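You operate a simulated robot arm through the tools that you are given. There is no shell and no other tool.

The job below is to be done with a simulated robot arm. You get a single attempt, and the scene is never put back.

## Task
Run the yellow sieve in the shaker for 10 seconds.
Fine: lid back on and red knob to LOCK; switch off when it has stopped; sieve, knob and dial stay so.

The check looks at the end state, three seconds after you hand in, the way a careful person would. Anything else that was tipped, shoved, dropped, spilled or broken makes it a failure. Lids that push on must go on centred and level and be pressed home; caps that screw on are set level and turned clockwise until they are tight.

## Robot
A 6-joint arm with a two-finger parallel gripper, fixed in place. Base frame: the origin is at the foot of the arm, x ahead of it, y to its left, z up; the work surface is at about z = 0. Readings come in mm, rad, newtons and seconds.
With the tool pointing down near the work surface it reaches from about 140 to 580 mm from the base axis. Its first joint turns from -1.152 to 1.152 rad. Payload 2.1 kg.
Tool frame: the origin (TCP) lies between the finger pads and is the grasp point; the fingertips stand 30 mm ahead of it; z points along the fingers, y is the line along which they close. The gripper opens to 94 mm. The fingers are 28 mm wide and 10 mm thick; the gripper's body (50 by 96 mm) begins 55 mm behind the TCP.
Orientation is that of the tool frame in the base frame, as a unit quaternion [w, x, y, z]. With the fingers straight down and closing along the base's y, the tool's x points along the base's -x, its y along +y and its z along -z.

## Interface
- The arm moves only by the tool move_arm. Its argument "targets" is a list of rows, each an object of numbers (a shift or turn left out is 0, a gripper value left out holds the last): "tx", "ty", "tz": the shift along the base's x, y, z in mm; "ax", "ay", "az": the turn, a rotation vector about the base's x, y, z in rad; "fingers": the opening, from 0 (shut) to 1 (fully open). In form: [{"tx": .., "ty": .., "tz": .., "ax": .., "ay": .., "az": .., "fingers": ..}, ...]. A call has 1 to 20 rows; each row is the pose to reach, as a shift and turn from the pose commanded when the call began. A row lasts 0.2 s, in which the tool goes at most 50 mm and 0.15 rad; a call with a longer step from one row to the next is refused whole, and so is a gripper value outside its range. Where a pose cannot be reached the arm comes as near as it can. A force on the tool above 40 N (or 10 N above the force at the start of the call, whichever is more), or a blocked arm, ends the call early, and 0.2 s more pass. Each finger travels about 72 mm/s and halts on what it meets, pressing with about 20 N; the grip force reading is that of the motor and also rises with nothing between the fingers. The clock runs only during rows and for 0.2 s after the last one: add rows that repeat a pose to give the fingers time. The reply holds the time, the measured pose of the TCP, the force on the tool along the base axes, the opening and the grip force, in the units named above and with some noise, with the torque about the TCP (base axes, N m) and any sound that the robot's microphone picked up, and new pictures: "show" is both (left out), scene, wrist or none.
- Cameras (640 x 400 px; columns grow to the right, rows downward): "scene" is fixed at [38.6, -355.8, 500.5]; the picture's right is [0.91, -0.42, 0.00], its down [-0.18, -0.38, -0.91] and it looks along [0.38, 0.82, -0.42] (base axes); focal length 259 px, centre (320, 200). "wrist" rides on the gripper at [76, 14, -103] in the tool frame; the picture's right is [-0.18, 0.98, 0.00], its down [-0.75, -0.14, -0.64] and it looks along [-0.63, -0.12, 0.77] (tool axes); focal length 243 px, centre (320, 200). There is no depth. A picture from a camera that has moved, and an enlarged one, comes with that camera's place and axes in the base frame and with its lens.
- zoom(camera, box): a new picture of the part [left, top, right, bottom] of that camera's present view, enlarged. The clock stands still meanwhile.
- job_done(): hands the job in; it is judged then, once.

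Nothing tells you positions but the pictures and the camera data. Unless the task says otherwise, let go and move clear before handing in.

The tools are called after ">>>" as a command line: name --argument value ..., lists and objects as JSON in quotes. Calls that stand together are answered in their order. move_arm: Moves the arm, as the interface text tells. Its arguments: {"type":"object","properties":{"targets":{"type":"array","items":{"type":"object","properties":{"tx":{"type":"number"},"ty":{"type":"number"},"tz":{"type":"number"},"ax":{"type":"number"},"ay":{"type":"number"},"az":{"type":"number"},"fingers":{"type":"number"}}}},"show":{"type":"string","enum":["both","scene","wrist","none"]}},"required":["targets"]} The other tools are called the same way: zoom (camera, box) takes an enlarged picture of a part of a camera's view; job_done () hands the job in.

At the start:

```text
time: 0.0
tcp_pos: [267.1, 64.1, 378.7]
orientation: [0.001, 0.0, 1.0, 0.0]
contact_force: [-0.8, 1.5, 0.5]
ft_torque: [0.01, 0.01, -0.01]
finger_gap: 93.7
grasp_force: 0.0
```

scene: 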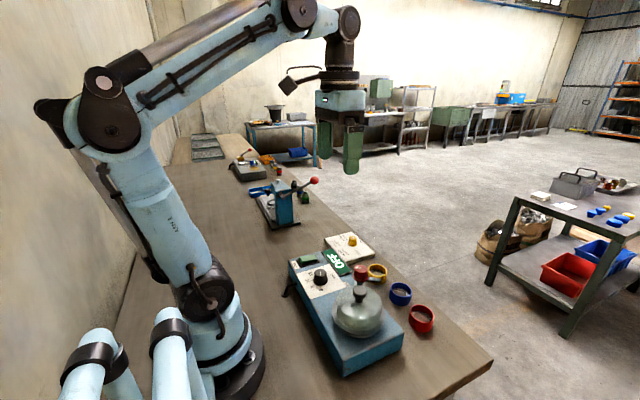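
wrist: 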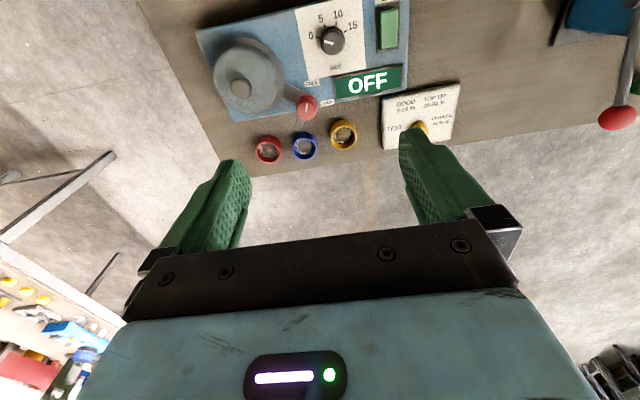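

I see a blue shaker with a domed lid, a red knob, a dial, a green button and an OFF sign, with three coloured sieves beside it. I will zoom in for details before moving.

>>> zoom --camera "scene" --box '[270, 220, 450, 380]'

>>> zoom --camera "wrist" --box '[190, 0, 480, 180]'

>>> zoom --camera "scene" --box '[220, 140, 380, 260]'

```text
2.50 times, centred on (360, 300) of scene
camera zoom: at [38.6, -355.8, 500.5], right [0.91, -0.42, 0.0], down [-0.18, -0.38, -0.91], along [0.38, 0.82, -0.42], focal length 647 px, centre (220, -50)
```

zoom: 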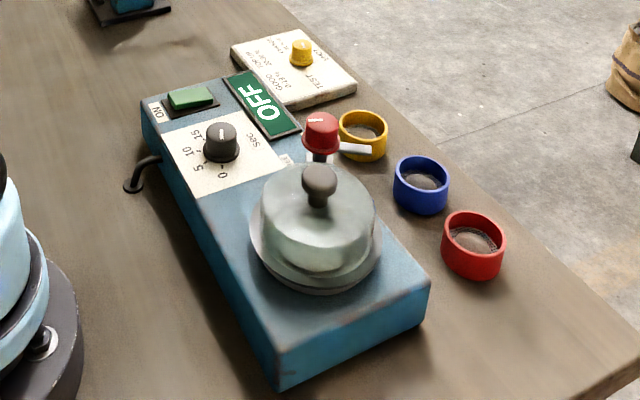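

```text
2.21 times, centred on (335, 90) of wrist
camera zoom: at [190.2, 79.5, 480.6], right [0.18, 0.98, 0.0], down [0.75, -0.14, 0.64], along [0.63, -0.12, -0.77], focal length 535 px, centre (287, 443)
```

zoom: 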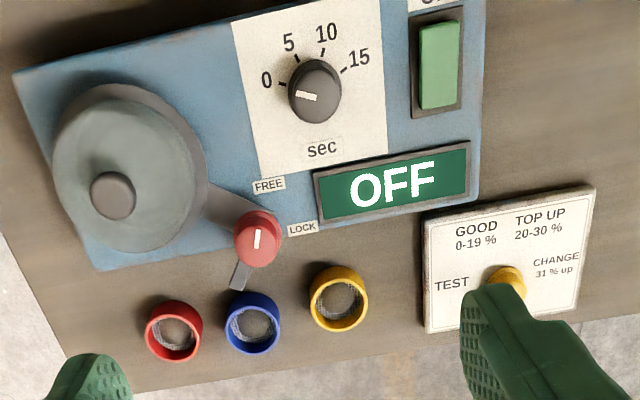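

```text
3.33 times, centred on (300, 200) of scene
camera zoom: at [38.6, -355.8, 500.5], right [0.91, -0.42, 0.0], down [-0.18, -0.38, -0.91], along [0.38, 0.82, -0.42], focal length 863 px, centre (387, 200)
```

zoom: 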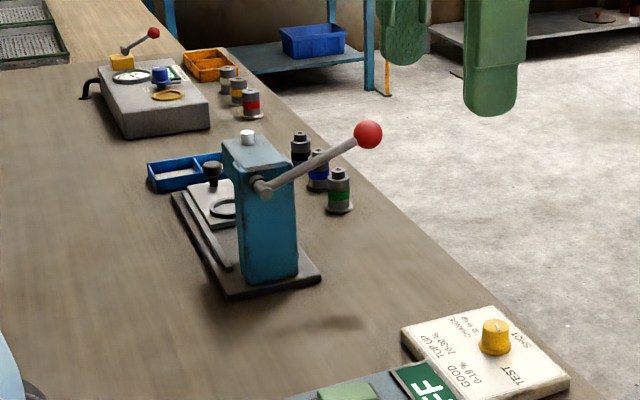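

The lid sits on the shaker around (265, -47, 125), the red knob around (320, 32), the dial around (242, 90), and the yellow sieve is on the table around (410, 86). I'll bring the wrist camera closer for accurate measurements.

>>> move_arm --targets '[{"tx": -17, "ty": -11, "tz": -32}, {"tx": -34, "ty": -22, "tz": -65}, {"tx": -50, "ty": -33, "tz": -97}, {"tx": -67, "ty": -44, "tz": -130}, {"tx": -67, "ty": -44, "tz": -130}]'

```text
time: 1.2
tcp_pos: [197.4, 21.4, 247.6]
orientation: [0.0, -0.001, 1.0, 0.0]
contact_force: [-0.2, -0.5, -0.1]
ft_torque: [0.0, -0.01, -0.02]
finger_gap: 94.3
grasp_force: 0.0
camera wrist: at [121.6, 36.4, 349.6], right [0.18, 0.98, 0.0], down [0.75, -0.14, 0.64], along [0.63, -0.12, -0.77], focal length 243 px, centre (320, 200)
```

scene: 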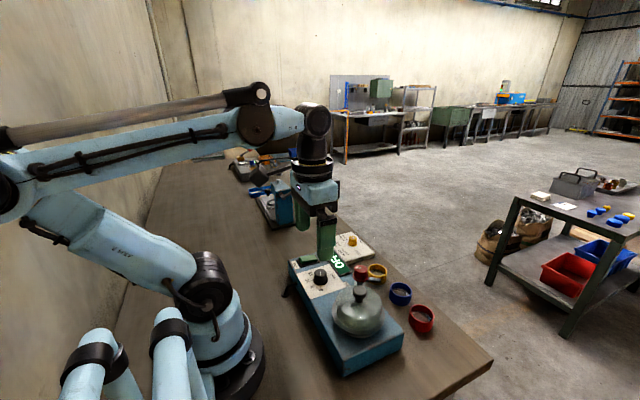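
wrist: 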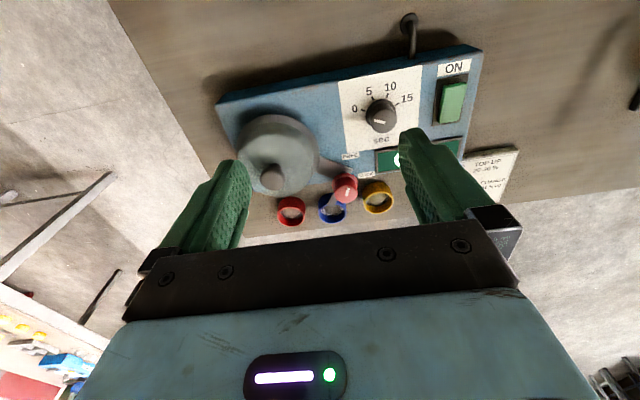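

>>> zoom --camera "wrist" --box '[330, 40, 530, 165]'

>>> zoom --camera "wrist" --box '[210, 100, 410, 230]'

>>> zoom --camera "scene" --box '[330, 250, 450, 325]'

```text
3.20 times, centred on (430, 102) of wrist
camera zoom: at [121.6, 36.4, 349.6], right [0.18, 0.98, 0.0], down [0.75, -0.14, 0.64], along [0.63, -0.12, -0.77], focal length 776 px, centre (-32, 512)
```

zoom: 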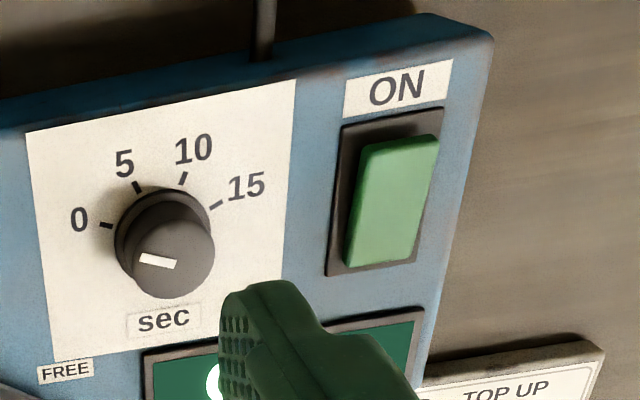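

```text
3.08 times, centred on (310, 165) of wrist
camera zoom: at [121.6, 36.4, 349.6], right [0.18, 0.98, 0.0], down [0.75, -0.14, 0.64], along [0.63, -0.12, -0.77], focal length 746 px, centre (351, 308)
```

zoom: 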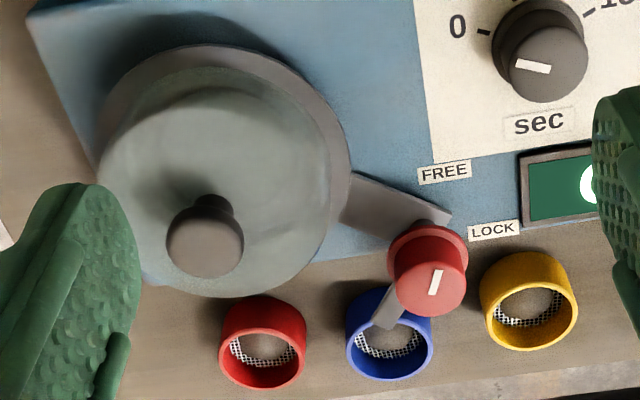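

```text
5.33 times, centred on (390, 288) of scene
camera zoom: at [38.6, -355.8, 500.5], right [0.91, -0.42, 0.0], down [-0.18, -0.38, -0.91], along [0.38, 0.82, -0.42], focal length 1381 px, centre (-53, -267)
```

zoom: 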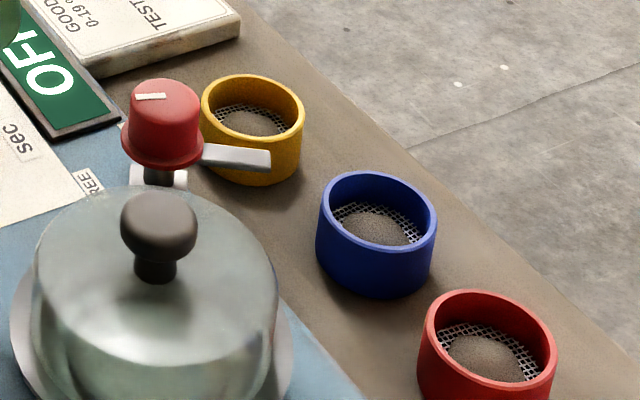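

The wrist views triangulate well: lid knob top at about (264, -44, 129), red knob top at (316, 35, 104) pointing to FREE, dial top at (243, 90, 75) pointing to 0, and yellow sieve rim at (406, 86, 34). I'll move above the lid's knob to check the alignment up close.

>>> move_arm --targets '[{"tx": 16, "ty": -16, "tz": -10}, {"tx": 33, "ty": -32, "tz": -20}, {"tx": 50, "ty": -48, "tz": -35}, {"tx": 66, "ty": -64, "tz": -50}, {"tx": 66, "ty": -64, "tz": -50}, {"tx": 66, "ty": -64, "tz": -50}]'

>>> move_arm --targets '[{"tx": 0}]' --show "none"

>>> zoom --camera "wrist" --box '[220, 100, 420, 225]'

```text
time: 2.6
tcp_pos: [265.0, -44.5, 200.1]
orientation: [0.001, 0.001, 1.0, 0.0]
contact_force: [0.1, 0.7, 0.6]
ft_torque: [0.03, -0.01, -0.02]
finger_gap: 94.1
grasp_force: 0.1
camera wrist: at [189.7, -29.6, 301.4], right [0.18, 0.98, 0.0], down [0.75, -0.14, 0.64], along [0.63, -0.12, -0.77], focal length 243 px, centre (320, 200)
```

scene: 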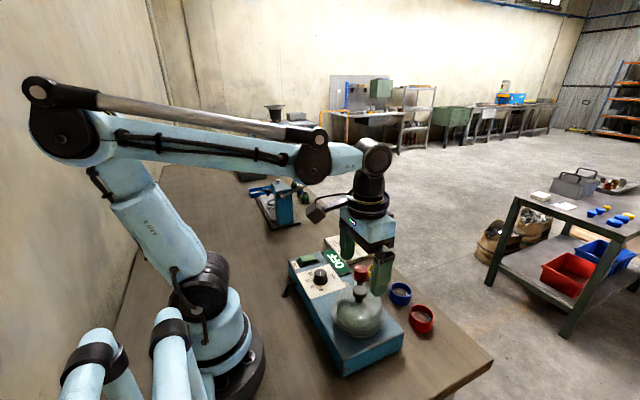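
wrist: 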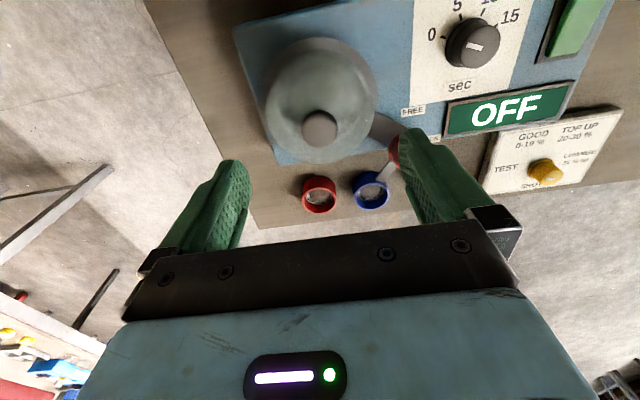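

```text
time: 3.0
tcp_pos: [265.4, -45.1, 199.4]
orientation: [0.001, 0.0, 1.0, 0.0]
contact_force: [-0.7, -0.2, 0.0]
ft_torque: [0.05, -0.02, -0.03]
finger_gap: 93.8
grasp_force: 0.0
```

```text
3.20 times, centred on (320, 162) of wrist
camera zoom: at [189.6, -29.5, 301.5], right [0.18, 0.98, 0.0], down [0.75, -0.14, 0.64], along [0.63, -0.12, -0.77], focal length 776 px, centre (320, 320)
```

zoom: 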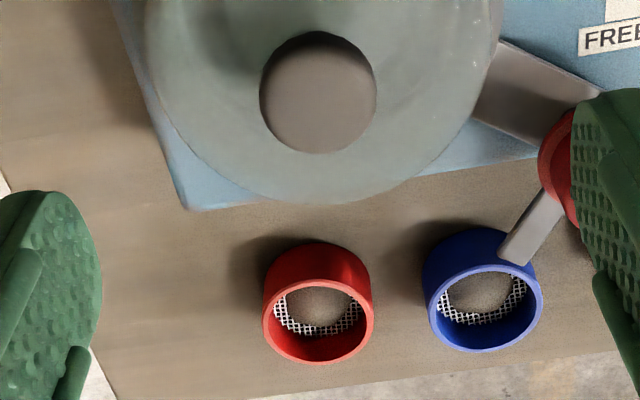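

The lid knob's centre is at about (266, -43.5), about 1 mm from the tool axis. I'll go down around it with the tips staying above the lid's top, and close the fingers.

>>> move_arm --targets '[{"ty": 1, "tz": -20}, {"ty": 1, "tz": -40}, {"ty": 1, "tz": -52}, {"ty": 1, "tz": -62}, {"ty": 1, "tz": -62}, {"ty": 1, "tz": -62}]'

>>> zoom --camera "wrist" --box '[200, 80, 440, 230]'

>>> zoom --camera "scene" --box '[310, 230, 430, 305]'

```text
time: 4.4
tcp_pos: [263.2, -43.2, 136.1]
orientation: [0.001, 0.0, 1.0, -0.001]
contact_force: [-0.5, -0.4, -0.2]
ft_torque: [0.01, -0.04, -0.05]
finger_gap: 94.0
grasp_force: 0.0
camera wrist: at [189.4, -27.2, 238.8], right [0.18, 0.98, 0.0], down [0.75, -0.14, 0.64], along [0.63, -0.12, -0.77], focal length 243 px, centre (320, 200)
```

scene: 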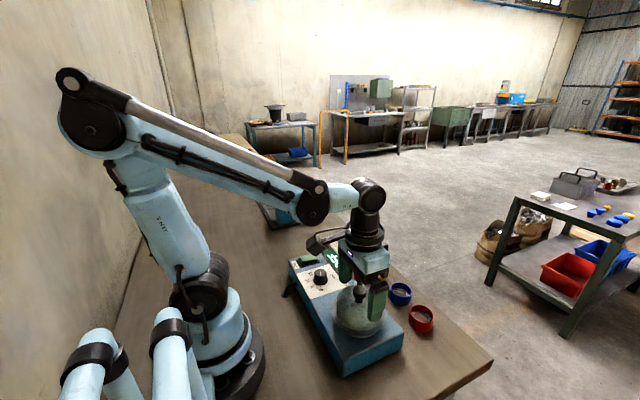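
wrist: 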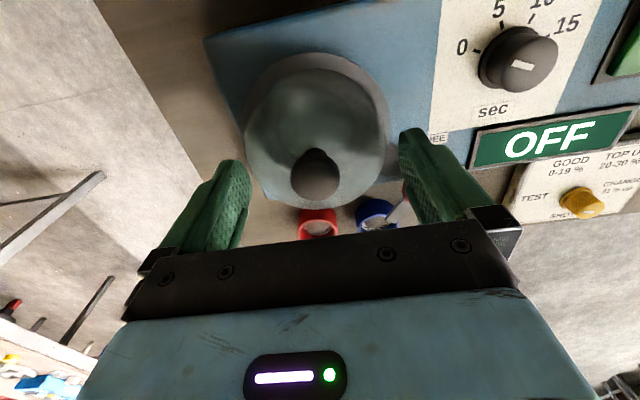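

```text
2.67 times, centred on (320, 155) of wrist
camera zoom: at [189.4, -27.2, 238.8], right [0.18, 0.98, 0.0], down [0.75, -0.14, 0.64], along [0.63, -0.12, -0.77], focal length 647 px, centre (320, 320)
```

zoom: 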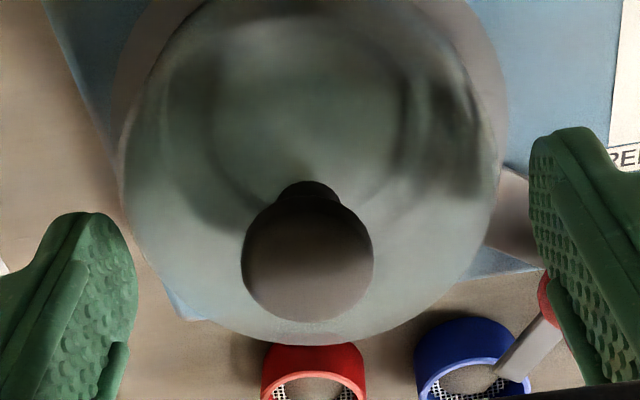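

```text
5.33 times, centred on (370, 268) of scene
camera zoom: at [38.6, -355.8, 500.5], right [0.91, -0.42, 0.0], down [-0.18, -0.38, -0.91], along [0.38, 0.82, -0.42], focal length 1381 px, centre (53, -160)
```

zoom: 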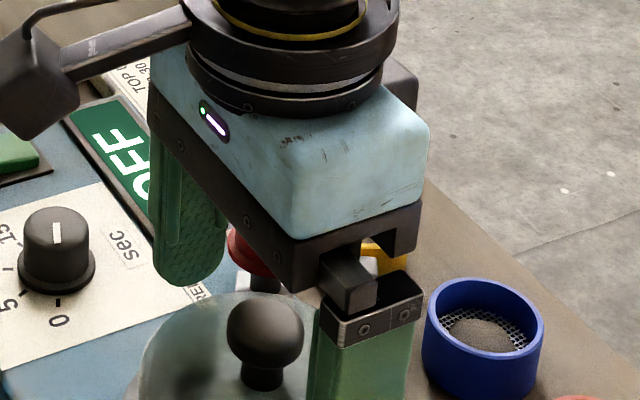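

The knob sits centred between the fingers with the tips below its head. Closing now.

>>> move_arm --targets '[{"fingers": 0.5}, {"fingers": 0.3}, {"fingers": 0.15}, {"fingers": 0.1}, {"fingers": 0.1}, {"fingers": 0.1}]'

>>> zoom --camera "wrist" --box '[200, 80, 440, 230]'

```text
time: 5.8
tcp_pos: [264.6, -42.9, 135.9]
orientation: [0.001, 0.0, 1.0, 0.0]
contact_force: [0.2, 0.2, 0.5]
ft_torque: [-0.02, -0.01, -0.02]
finger_gap: 26.9
grasp_force: 19.8
heard: snap
camera wrist: at [189.3, -27.2, 238.9], right [0.18, 0.98, 0.0], down [0.75, -0.14, 0.64], along [0.63, -0.12, -0.77], focal length 243 px, centre (320, 200)
```

scene: 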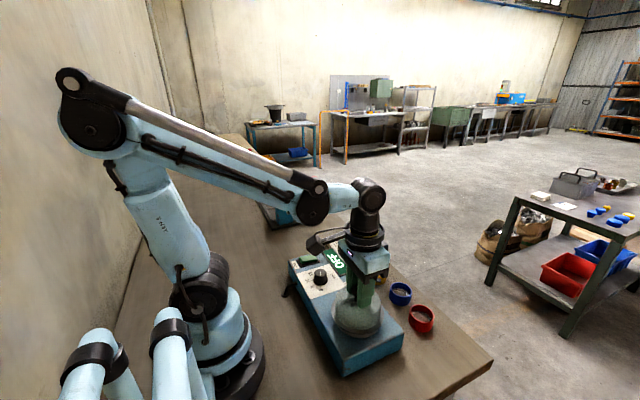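
wrist: 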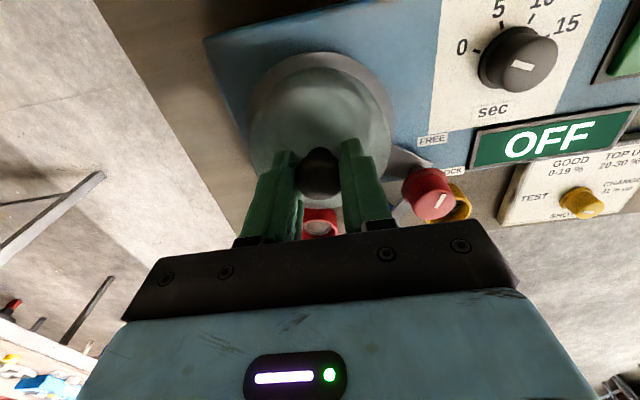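

```text
2.67 times, centred on (320, 155) of wrist
camera zoom: at [189.3, -27.2, 238.9], right [0.18, 0.98, 0.0], down [0.75, -0.14, 0.64], along [0.63, -0.12, -0.77], focal length 647 px, centre (320, 320)
```

zoom: 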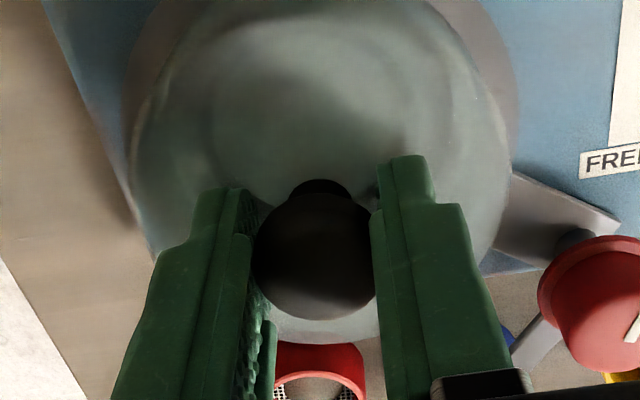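

The grip is firm at a 26.9 mm gap. The snap was probably the push-on lid coming loose. I'll lift straight up slowly.

>>> move_arm --targets '[{"tz": 5}, {"tz": 12}, {"tz": 25}, {"tz": 45}, {"tz": 65}, {"tz": 85}, {"tz": 85}]'

>>> zoom --camera "wrist" --box '[200, 0, 520, 230]'

>>> zoom --camera "scene" --box '[280, 220, 440, 380]'

```text
time: 7.4
tcp_pos: [265.0, -42.8, 221.2]
orientation: [0.001, 0.001, 1.0, -0.001]
contact_force: [-0.2, -0.1, -1.5]
ft_torque: [0.05, -0.03, -0.03]
finger_gap: 27.0
grasp_force: 20.1
camera wrist: at [189.9, -27.4, 324.6], right [0.18, 0.98, 0.0], down [0.75, -0.14, 0.64], along [0.63, -0.12, -0.77], focal length 243 px, centre (320, 200)
```

scene: 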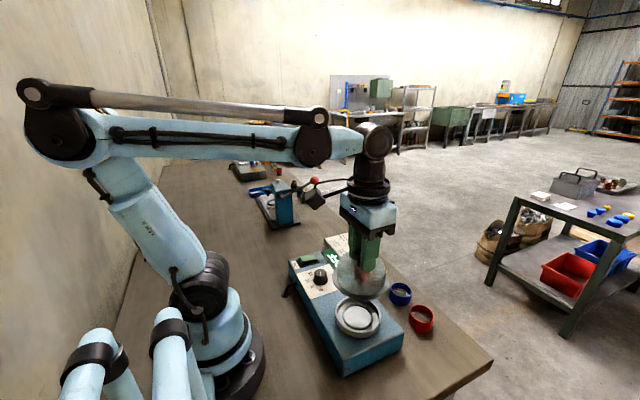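
wrist: 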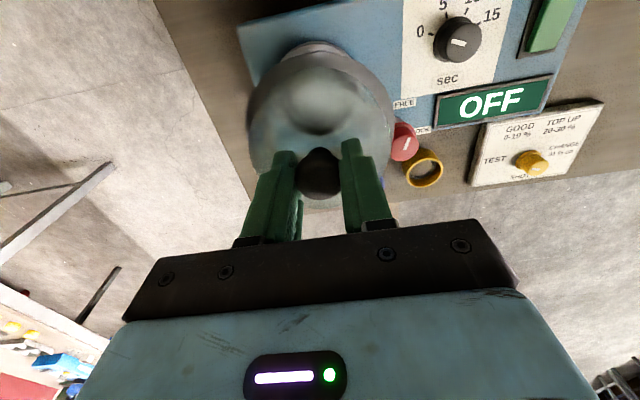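

```text
1.74 times, centred on (360, 115) of wrist
camera zoom: at [189.9, -27.4, 324.6], right [0.18, 0.98, 0.0], down [0.75, -0.14, 0.64], along [0.63, -0.12, -0.77], focal length 422 px, centre (250, 348)
```

zoom: 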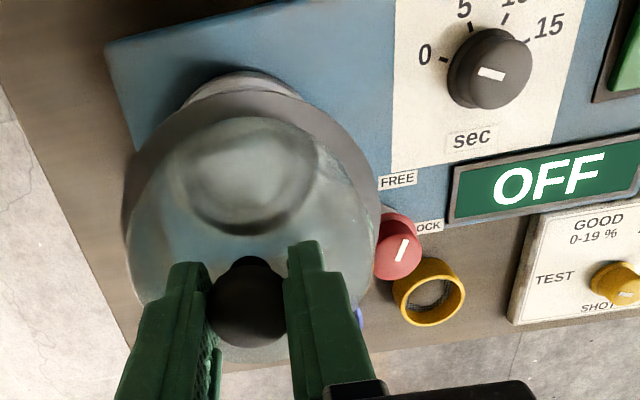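

```text
2.50 times, centred on (360, 300) of scene
camera zoom: at [38.6, -355.8, 500.5], right [0.91, -0.42, 0.0], down [-0.18, -0.38, -0.91], along [0.38, 0.82, -0.42], focal length 647 px, centre (220, -50)
```

zoom: 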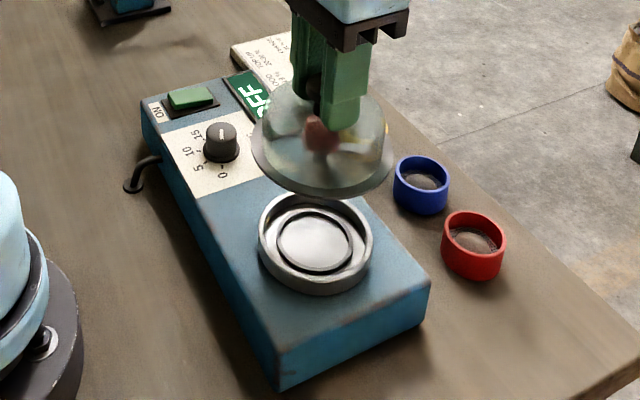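

The lid is off cleanly, showing a metal ring with a central seat and no sieve inside. I'll carry the lid to the empty table area beyond the shaker's far end, around (250, 300).

>>> move_arm --targets '[{"tx": 0, "ty": 15, "tz": 5}, {"tx": -2, "ty": 45, "tz": 5}, {"tx": -4, "ty": 80, "tz": 5}, {"tx": -6, "ty": 115, "tz": 5}, {"tx": -8, "ty": 150, "tz": 5}, {"tx": -10, "ty": 185, "tz": 5}, {"tx": -12, "ty": 220, "tz": 5}, {"tx": -14, "ty": 255, "tz": 5}, {"tx": -15, "ty": 290, "tz": 5}, {"tx": -15, "ty": 320, "tz": 5}, {"tx": -15, "ty": 340, "tz": 5}, {"tx": -15, "ty": 345, "tz": 5}, {"tx": -15, "ty": 345, "tz": 5}]'

>>> zoom --camera "scene" --box '[230, 180, 440, 320]'

```text
time: 10.2
tcp_pos: [251.6, 302.6, 226.5]
orientation: [0.002, 0.0, 1.0, 0.0]
contact_force: [0.2, 0.1, -0.8]
ft_torque: [-0.01, 0.0, -0.02]
finger_gap: 26.5
grasp_force: 20.2
camera wrist: at [175.6, 318.0, 329.4], right [0.18, 0.98, 0.0], down [0.75, -0.14, 0.64], along [0.63, -0.12, -0.77], focal length 243 px, centre (320, 200)
```

scene: 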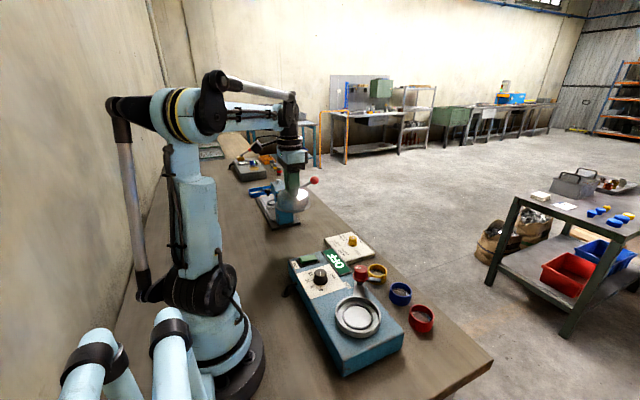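
wrist: 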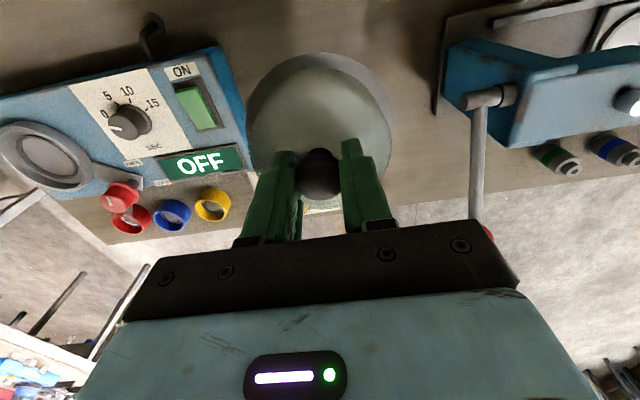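

```text
2.86 times, centred on (335, 250) of scene
camera zoom: at [38.6, -355.8, 500.5], right [0.91, -0.42, 0.0], down [-0.18, -0.38, -0.91], along [0.38, 0.82, -0.42], focal length 740 px, centre (277, 57)
```

zoom: 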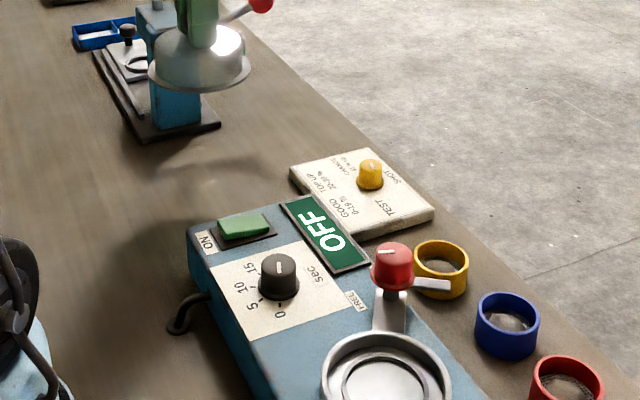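

The drop zone is clear. I'll lower the lid to just above the table.

>>> move_arm --targets '[{"tz": -30}, {"tz": -65}, {"tz": -100}, {"tz": -125}, {"tz": -142}, {"tz": -150}, {"tz": -150}]'

>>> zoom --camera "scene" --box '[240, 210, 340, 275]'

```text
time: 11.8
tcp_pos: [249.6, 302.6, 76.1]
orientation: [0.0, 0.0, 1.0, 0.0]
contact_force: [0.2, -0.2, -0.9]
ft_torque: [0.02, -0.01, -0.01]
finger_gap: 26.9
grasp_force: 20.4
camera wrist: at [173.8, 317.7, 178.5], right [0.18, 0.98, 0.0], down [0.75, -0.14, 0.64], along [0.63, -0.12, -0.77], focal length 243 px, centre (320, 200)
```

scene: 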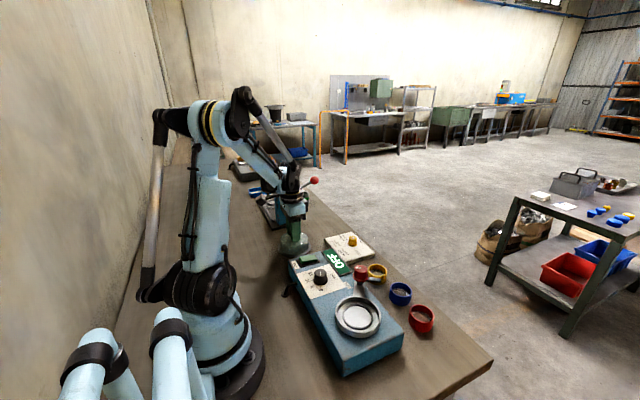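
wrist: 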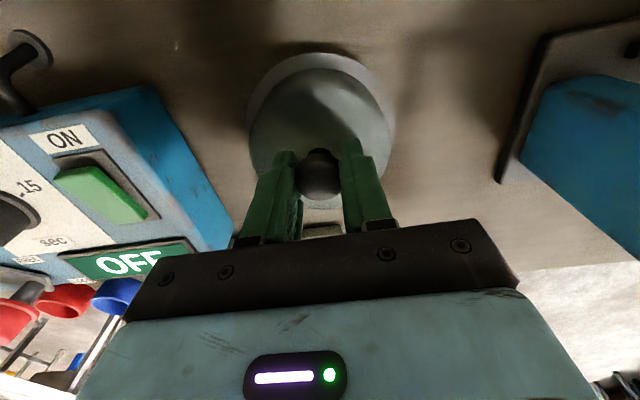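

```text
6.15 times, centred on (290, 242) of scene
camera zoom: at [38.6, -355.8, 500.5], right [0.91, -0.42, 0.0], down [-0.18, -0.38, -0.91], along [0.38, 0.82, -0.42], focal length 1593 px, centre (505, -62)
```

zoom: 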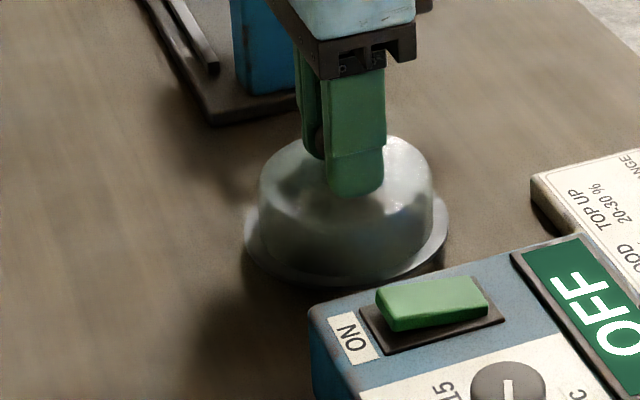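

The lid looks a few mm above the table. I'll lower in small steps and watch the force.

>>> move_arm --targets '[{"tz": -2}, {"tz": -4}, {"tz": -6}, {"tz": -6}]' --show "none"

>>> move_arm --targets '[{"tz": -1}, {"tz": -2}, {"tz": -3}, {"tz": -3}]' --show "none"

```text
time: 12.8
tcp_pos: [248.8, 302.3, 70.2]
orientation: [0.001, 0.0, 1.0, 0.0]
contact_force: [0.0, -0.1, -1.7]
ft_torque: [-0.01, 0.02, 0.0]
finger_gap: 27.0
grasp_force: 20.2
```

```text
time: 13.8
tcp_pos: [250.1, 302.5, 67.0]
orientation: [0.0, 0.0, 1.0, -0.001]
contact_force: [-0.7, 0.0, -0.4]
ft_torque: [0.01, -0.04, 0.02]
finger_gap: 27.1
grasp_force: 19.6
```

>>> move_arm --targets '[{"tz": -1}, {"tz": -2}, {"tz": -2}]' --show "none"

>>> zoom --camera "scene" --box '[265, 215, 325, 255]'

```text
time: 14.6
tcp_pos: [250.0, 301.8, 65.2]
orientation: [0.001, 0.0, 1.0, 0.001]
contact_force: [-0.8, -0.6, -2.1]
ft_torque: [0.0, -0.01, 0.0]
finger_gap: 27.0
grasp_force: 20.1
```

```text
10.00 times, centred on (295, 235) of scene
camera zoom: at [38.6, -355.8, 500.5], right [0.91, -0.42, 0.0], down [-0.18, -0.38, -0.91], along [0.38, 0.82, -0.42], focal length 2589 px, centre (570, -150)
```

zoom: 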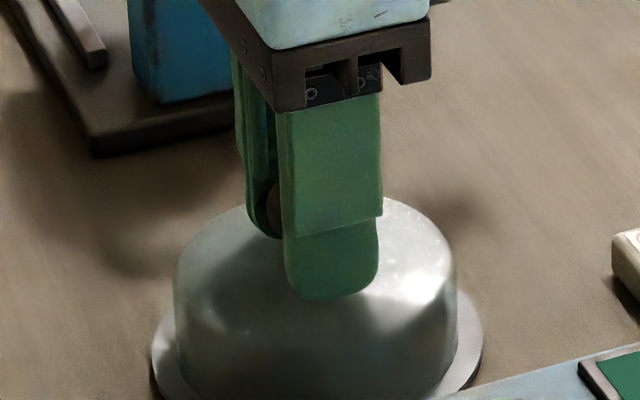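

No contact yet. Continuing downward in small steps.

>>> move_arm --targets '[{"tz": -1}, {"tz": -2}, {"tz": -3}, {"tz": -3}]' --show "none"

>>> move_arm --targets '[{"tz": -1}, {"tz": -2}, {"tz": -3}, {"tz": -3}]' --show "none"

>>> zoom --camera "wrist" --box '[220, 30, 420, 155]'

```text
time: 15.6
tcp_pos: [249.9, 302.3, 62.9]
orientation: [0.002, 0.0, 1.0, 0.001]
contact_force: [3.8, 3.2, 27.8]
ft_torque: [0.06, -0.06, 0.02]
finger_gap: 27.4
grasp_force: 20.1
```

```text
time: 16.0
tcp_pos: [249.6, 302.0, 61.7]
orientation: [0.002, 0.0, 1.0, 0.001]
contact_force: [-0.7, 0.0, 9.2]
ft_torque: [-0.11, 0.03, 0.02]
finger_gap: 26.8
grasp_force: 20.1
stopped in row 2: the force on the tool passed its limit at 45 N (the readings are from after the stop); the commanded pose is now the measured one
```

```text
3.20 times, centred on (320, 92) of wrist
camera zoom: at [174.6, 317.5, 165.1], right [0.18, 0.98, 0.0], down [0.75, -0.14, 0.64], along [0.63, -0.12, -0.77], focal length 776 px, centre (320, 544)
```

zoom: 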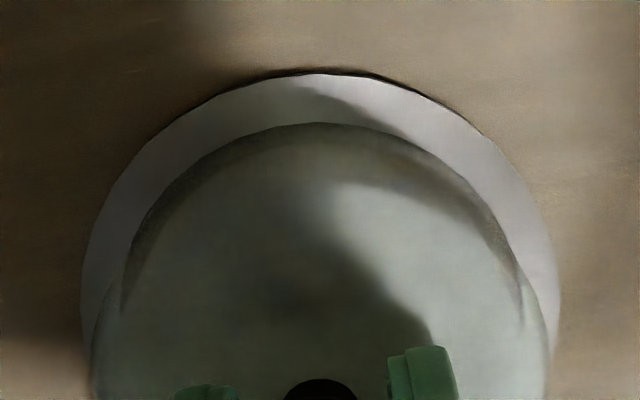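

The lid is resting on the table. I'll release it and rise straight up.

>>> move_arm --targets '[{"fingers": 0.35}, {"fingers": 0.5}, {"fingers": 0.6}, {"fingers": 0.6}, {"tz": 15, "fingers": 0.6}, {"tz": 35, "fingers": 0.6}, {"tz": 60, "fingers": 0.6}, {"tz": 95, "fingers": 0.6}, {"tz": 130, "fingers": 0.6}, {"tz": 130, "fingers": 0.6}]'

>>> zoom --camera "wrist" --box '[220, 50, 420, 175]'

>>> zoom --camera "scene" --box '[280, 220, 440, 380]'

```text
time: 18.2
tcp_pos: [248.0, 302.2, 192.3]
orientation: [0.001, 0.001, 1.0, 0.001]
contact_force: [-0.6, 0.5, 0.9]
ft_torque: [-0.01, 0.0, -0.01]
finger_gap: 56.6
grasp_force: 0.1
camera wrist: at [173.6, 316.7, 294.8], right [0.18, 0.98, 0.0], down [0.75, -0.14, 0.64], along [0.63, -0.12, -0.77], focal length 243 px, centre (320, 200)
```

scene: 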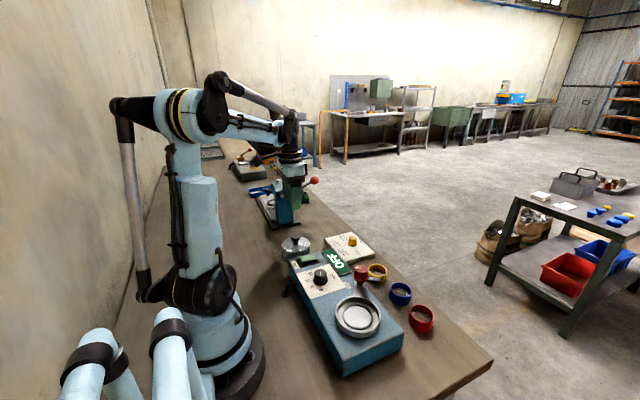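
wrist: 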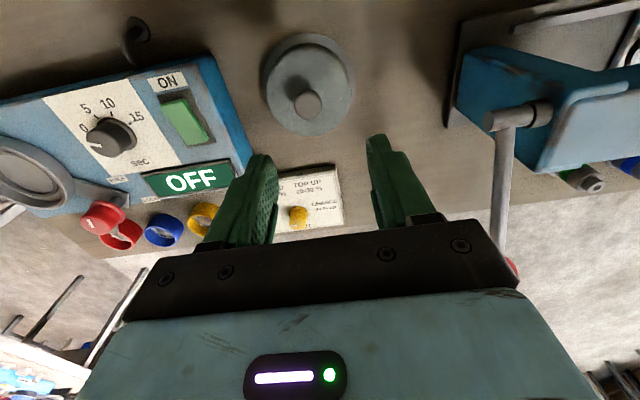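

```text
3.20 times, centred on (320, 112) of wrist
camera zoom: at [173.6, 316.7, 294.8], right [0.18, 0.98, 0.0], down [0.75, -0.14, 0.64], along [0.63, -0.12, -0.77], focal length 776 px, centre (320, 480)
```

zoom: 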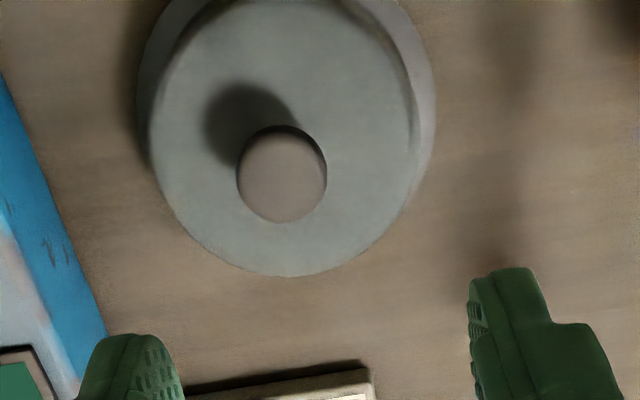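

```text
2.50 times, centred on (360, 300) of scene
camera zoom: at [38.6, -355.8, 500.5], right [0.91, -0.42, 0.0], down [-0.18, -0.38, -0.91], along [0.38, 0.82, -0.42], focal length 647 px, centre (220, -50)
```

zoom: 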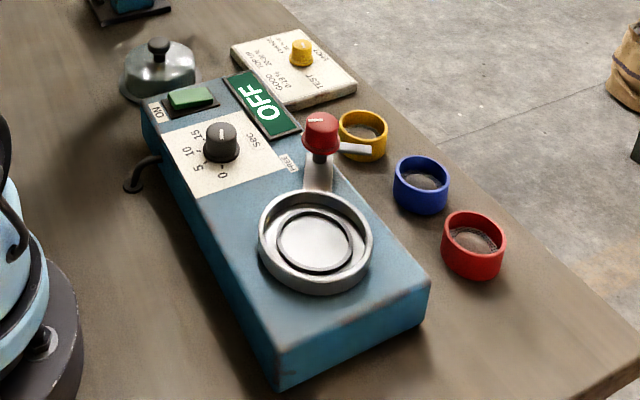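

The lid stands level on the table, slightly nearer the shaker than I released it, at about (250, 290). Next I'll look closely at the open chamber.

>>> move_arm --targets '[{"ty": -20}, {"tx": -2, "ty": -60}, {"tx": -6, "ty": -105}, {"tx": -10, "ty": -150}, {"tx": -14, "ty": -195}, {"tx": -18, "ty": -240}, {"tx": -22, "ty": -280}, {"tx": -26, "ty": -315}, {"tx": -28, "ty": -335}, {"tx": -30, "ty": -346}, {"tx": -30, "ty": -346}, {"tx": -30, "ty": -346}]'

>>> zoom --camera "wrist" --box '[240, 40, 440, 165]'

>>> zoom --camera "scene" --box '[325, 255, 405, 305]'

```text
time: 20.8
tcp_pos: [218.3, -43.7, 192.8]
orientation: [0.001, 0.0, 1.0, 0.001]
contact_force: [0.1, -0.9, 0.0]
ft_torque: [-0.03, -0.02, -0.02]
finger_gap: 56.2
grasp_force: 0.1
camera wrist: at [143.1, -28.6, 294.9], right [0.18, 0.98, 0.0], down [0.75, -0.14, 0.64], along [0.63, -0.12, -0.77], focal length 243 px, centre (320, 200)
```

scene: 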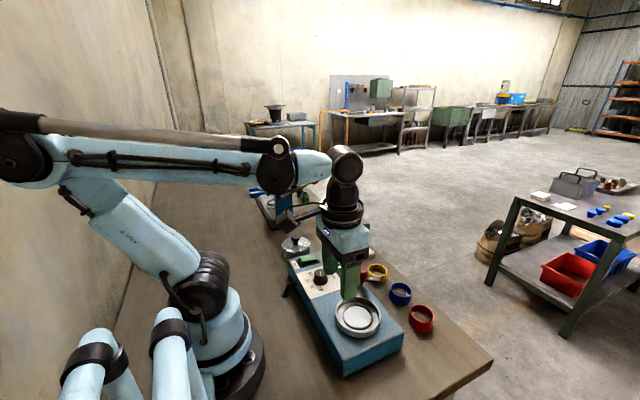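
wrist: 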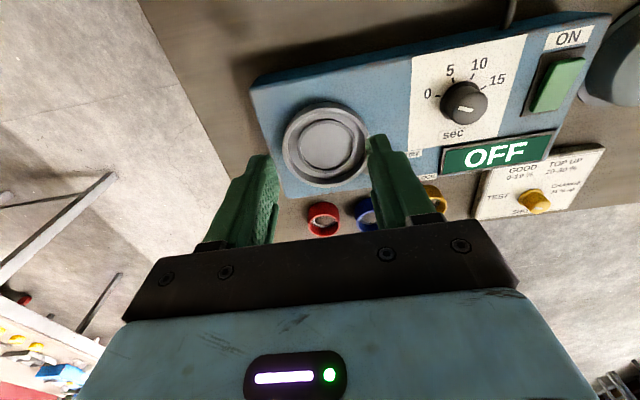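

```text
3.20 times, centred on (340, 102) of wrist
camera zoom: at [143.1, -28.6, 294.9], right [0.18, 0.98, 0.0], down [0.75, -0.14, 0.64], along [0.63, -0.12, -0.77], focal length 776 px, centre (256, 512)
```

zoom: 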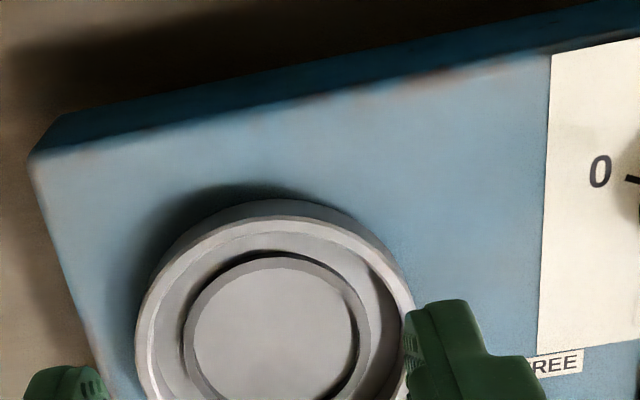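

```text
8.00 times, centred on (365, 280) of scene
camera zoom: at [38.6, -355.8, 500.5], right [0.91, -0.42, 0.0], down [-0.18, -0.38, -0.91], along [0.38, 0.82, -0.42], focal length 2071 px, centre (-40, -440)
```

zoom: 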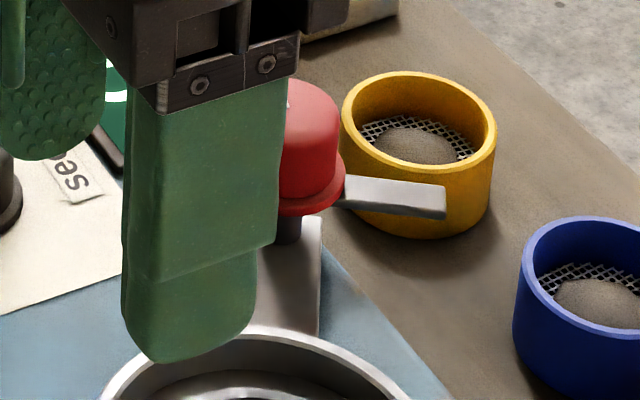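

>>> zoom --camera "wrist" --box '[270, 90, 390, 200]'

>>> zoom --camera "scene" --box '[330, 285, 390, 345]'

```text
3.64 times, centred on (330, 145) of wrist
camera zoom: at [143.1, -28.6, 294.9], right [0.18, 0.98, 0.0], down [0.75, -0.14, 0.64], along [0.63, -0.12, -0.77], focal length 882 px, centre (284, 400)
```

zoom: 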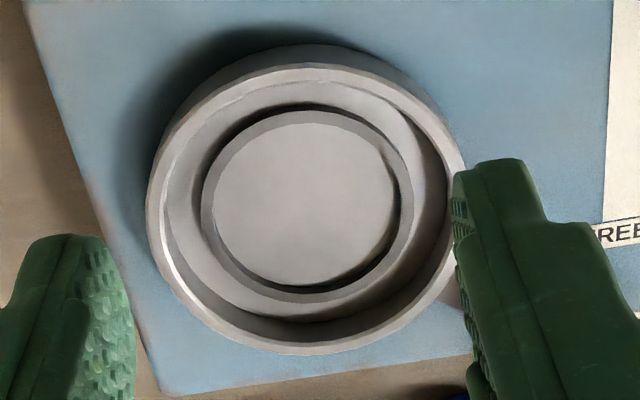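

```text
6.67 times, centred on (360, 315) of scene
camera zoom: at [38.6, -355.8, 500.5], right [0.91, -0.42, 0.0], down [-0.18, -0.38, -0.91], along [0.38, 0.82, -0.42], focal length 1726 px, centre (53, -567)
```

zoom: 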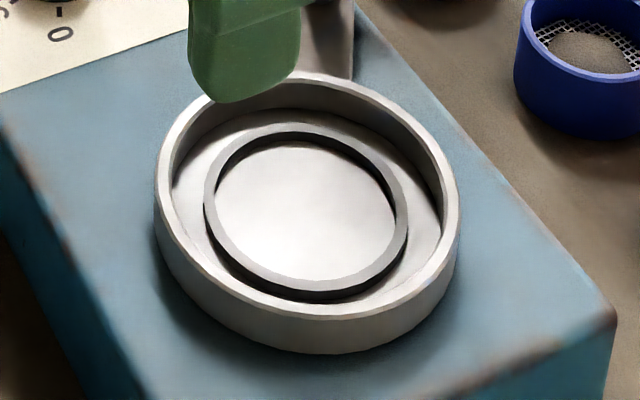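

The chamber is a metal cup with a low inner ring that will locate the sieve, centred at about (264, -44). Next I'll move above the yellow sieve at about (406, 86) with the fingers part-open, to check alignment.

>>> move_arm --targets '[{"tx": 20, "ty": 12, "fingers": 0.72}, {"tx": 50, "ty": 34}, {"tx": 85, "ty": 58}, {"tx": 120, "ty": 82}, {"tx": 150, "ty": 104}, {"tx": 175, "ty": 120}, {"tx": 188, "ty": 130}, {"tx": 188, "ty": 130, "tz": -30}, {"tx": 188, "ty": 130, "tz": -60}, {"tx": 188, "ty": 130, "tz": -80}, {"tx": 188, "ty": 130, "tz": -80}]'

>>> zoom --camera "wrist" --box '[220, 100, 420, 225]'

>>> zoom --camera "scene" --box '[340, 235, 430, 315]'

```text
time: 23.2
tcp_pos: [407.0, 85.1, 111.7]
orientation: [0.001, -0.001, 1.0, 0.001]
contact_force: [0.2, -0.6, -0.5]
ft_torque: [0.0, 0.0, 0.0]
finger_gap: 67.8
grasp_force: 0.0
camera wrist: at [332.1, 100.3, 213.4], right [0.18, 0.98, 0.0], down [0.75, -0.14, 0.64], along [0.63, -0.12, -0.77], focal length 243 px, centre (320, 200)
```

scene: 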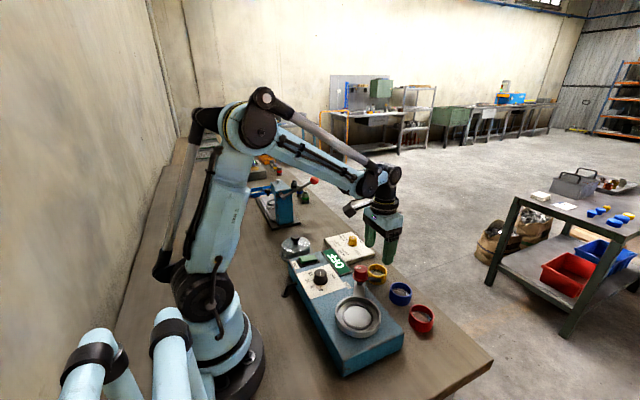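
wrist: 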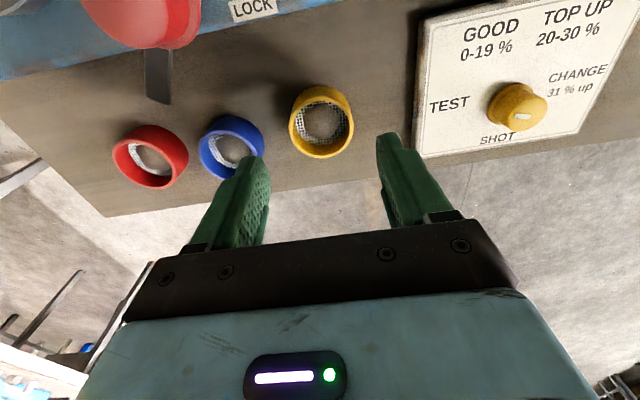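

```text
3.20 times, centred on (320, 162) of wrist
camera zoom: at [332.1, 100.3, 213.4], right [0.18, 0.98, 0.0], down [0.75, -0.14, 0.64], along [0.63, -0.12, -0.77], focal length 776 px, centre (320, 320)
```

zoom: 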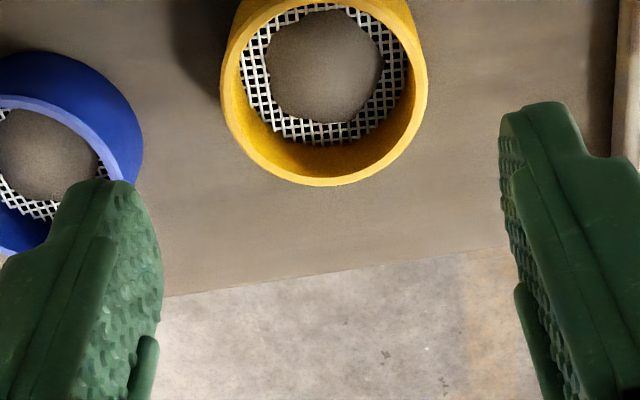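

```text
5.00 times, centred on (385, 275) of scene
camera zoom: at [38.6, -355.8, 500.5], right [0.91, -0.42, 0.0], down [-0.18, -0.38, -0.91], along [0.38, 0.82, -0.42], focal length 1295 px, centre (-5, -175)
```

zoom: 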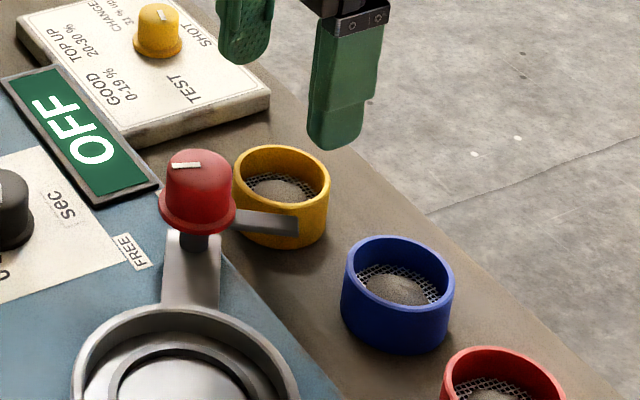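

>>> zoom --camera "wrist" --box '[250, 60, 394, 150]'

>>> move_arm --targets '[{"tx": 0}]' --show "none"

```text
4.44 times, centred on (322, 105) of wrist
camera zoom: at [332.1, 100.3, 213.4], right [0.18, 0.98, 0.0], down [0.75, -0.14, 0.64], along [0.63, -0.12, -0.77], focal length 1078 px, centre (311, 622)
```

zoom: 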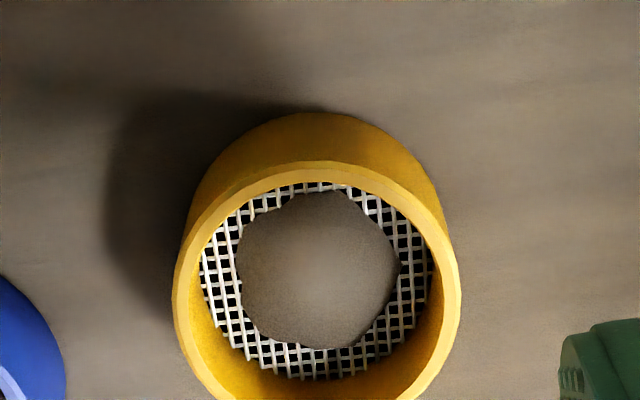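

```text
time: 23.6
tcp_pos: [407.8, 84.5, 112.2]
orientation: [0.002, -0.001, 1.0, 0.001]
contact_force: [-0.7, 0.1, 0.4]
ft_torque: [0.02, 0.02, 0.01]
finger_gap: 67.7
grasp_force: 0.1
```

The sieve's rim centre is at about (410, 87), with an outer diameter near 50 mm and a height of about 30 mm. I'll shift slightly and go down so the tips stop about 15 mm above the table, keeping well clear of the blue sieve.

>>> move_arm --targets '[{"tx": 2, "ty": 2, "tz": -10}, {"tx": 3, "ty": 2.5, "tz": -25}, {"tx": 3, "ty": 2.5, "tz": -40}, {"tx": 3, "ty": 2.5, "tz": -52}, {"tx": 3, "ty": 2.5, "tz": -62}, {"tx": 3, "ty": 2.5, "tz": -66}, {"tx": 3, "ty": 2.5, "tz": -66}]'

>>> zoom --camera "wrist" --box '[220, 100, 420, 225]'

>>> zoom --camera "scene" --box '[335, 235, 425, 315]'

```text
time: 25.2
tcp_pos: [412.4, 88.5, 46.0]
orientation: [0.002, 0.0, 1.0, 0.001]
contact_force: [-0.7, 0.0, -1.1]
ft_torque: [0.03, -0.02, 0.0]
finger_gap: 67.7
grasp_force: 0.1
camera wrist: at [336.0, 103.4, 148.4], right [0.18, 0.98, 0.0], down [0.75, -0.14, 0.64], along [0.63, -0.12, -0.77], focal length 243 px, centre (320, 200)
```

scene: 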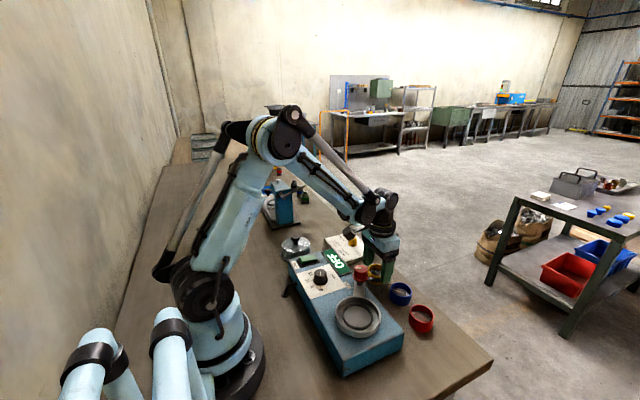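
wrist: 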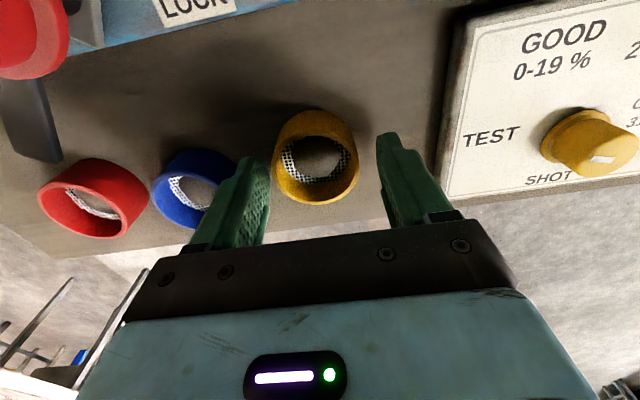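

```text
3.20 times, centred on (320, 162) of wrist
camera zoom: at [336.0, 103.4, 148.4], right [0.18, 0.98, 0.0], down [0.75, -0.14, 0.64], along [0.63, -0.12, -0.77], focal length 776 px, centre (320, 320)
```

zoom: 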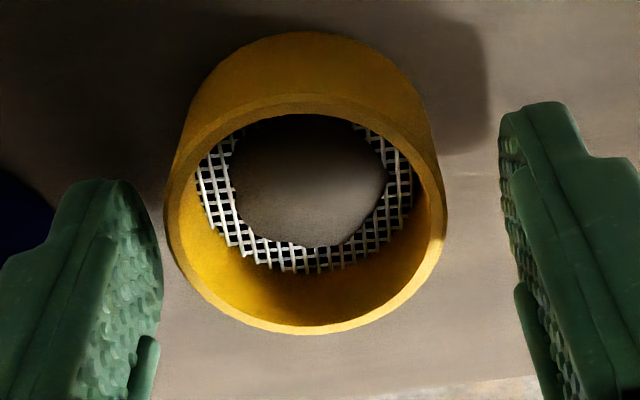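

```text
5.00 times, centred on (380, 275) of scene
camera zoom: at [38.6, -355.8, 500.5], right [0.91, -0.42, 0.0], down [-0.18, -0.38, -0.91], along [0.38, 0.82, -0.42], focal length 1295 px, centre (20, -175)
```

zoom: 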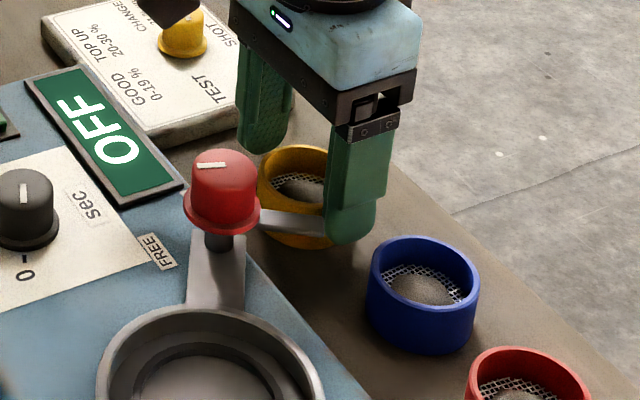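

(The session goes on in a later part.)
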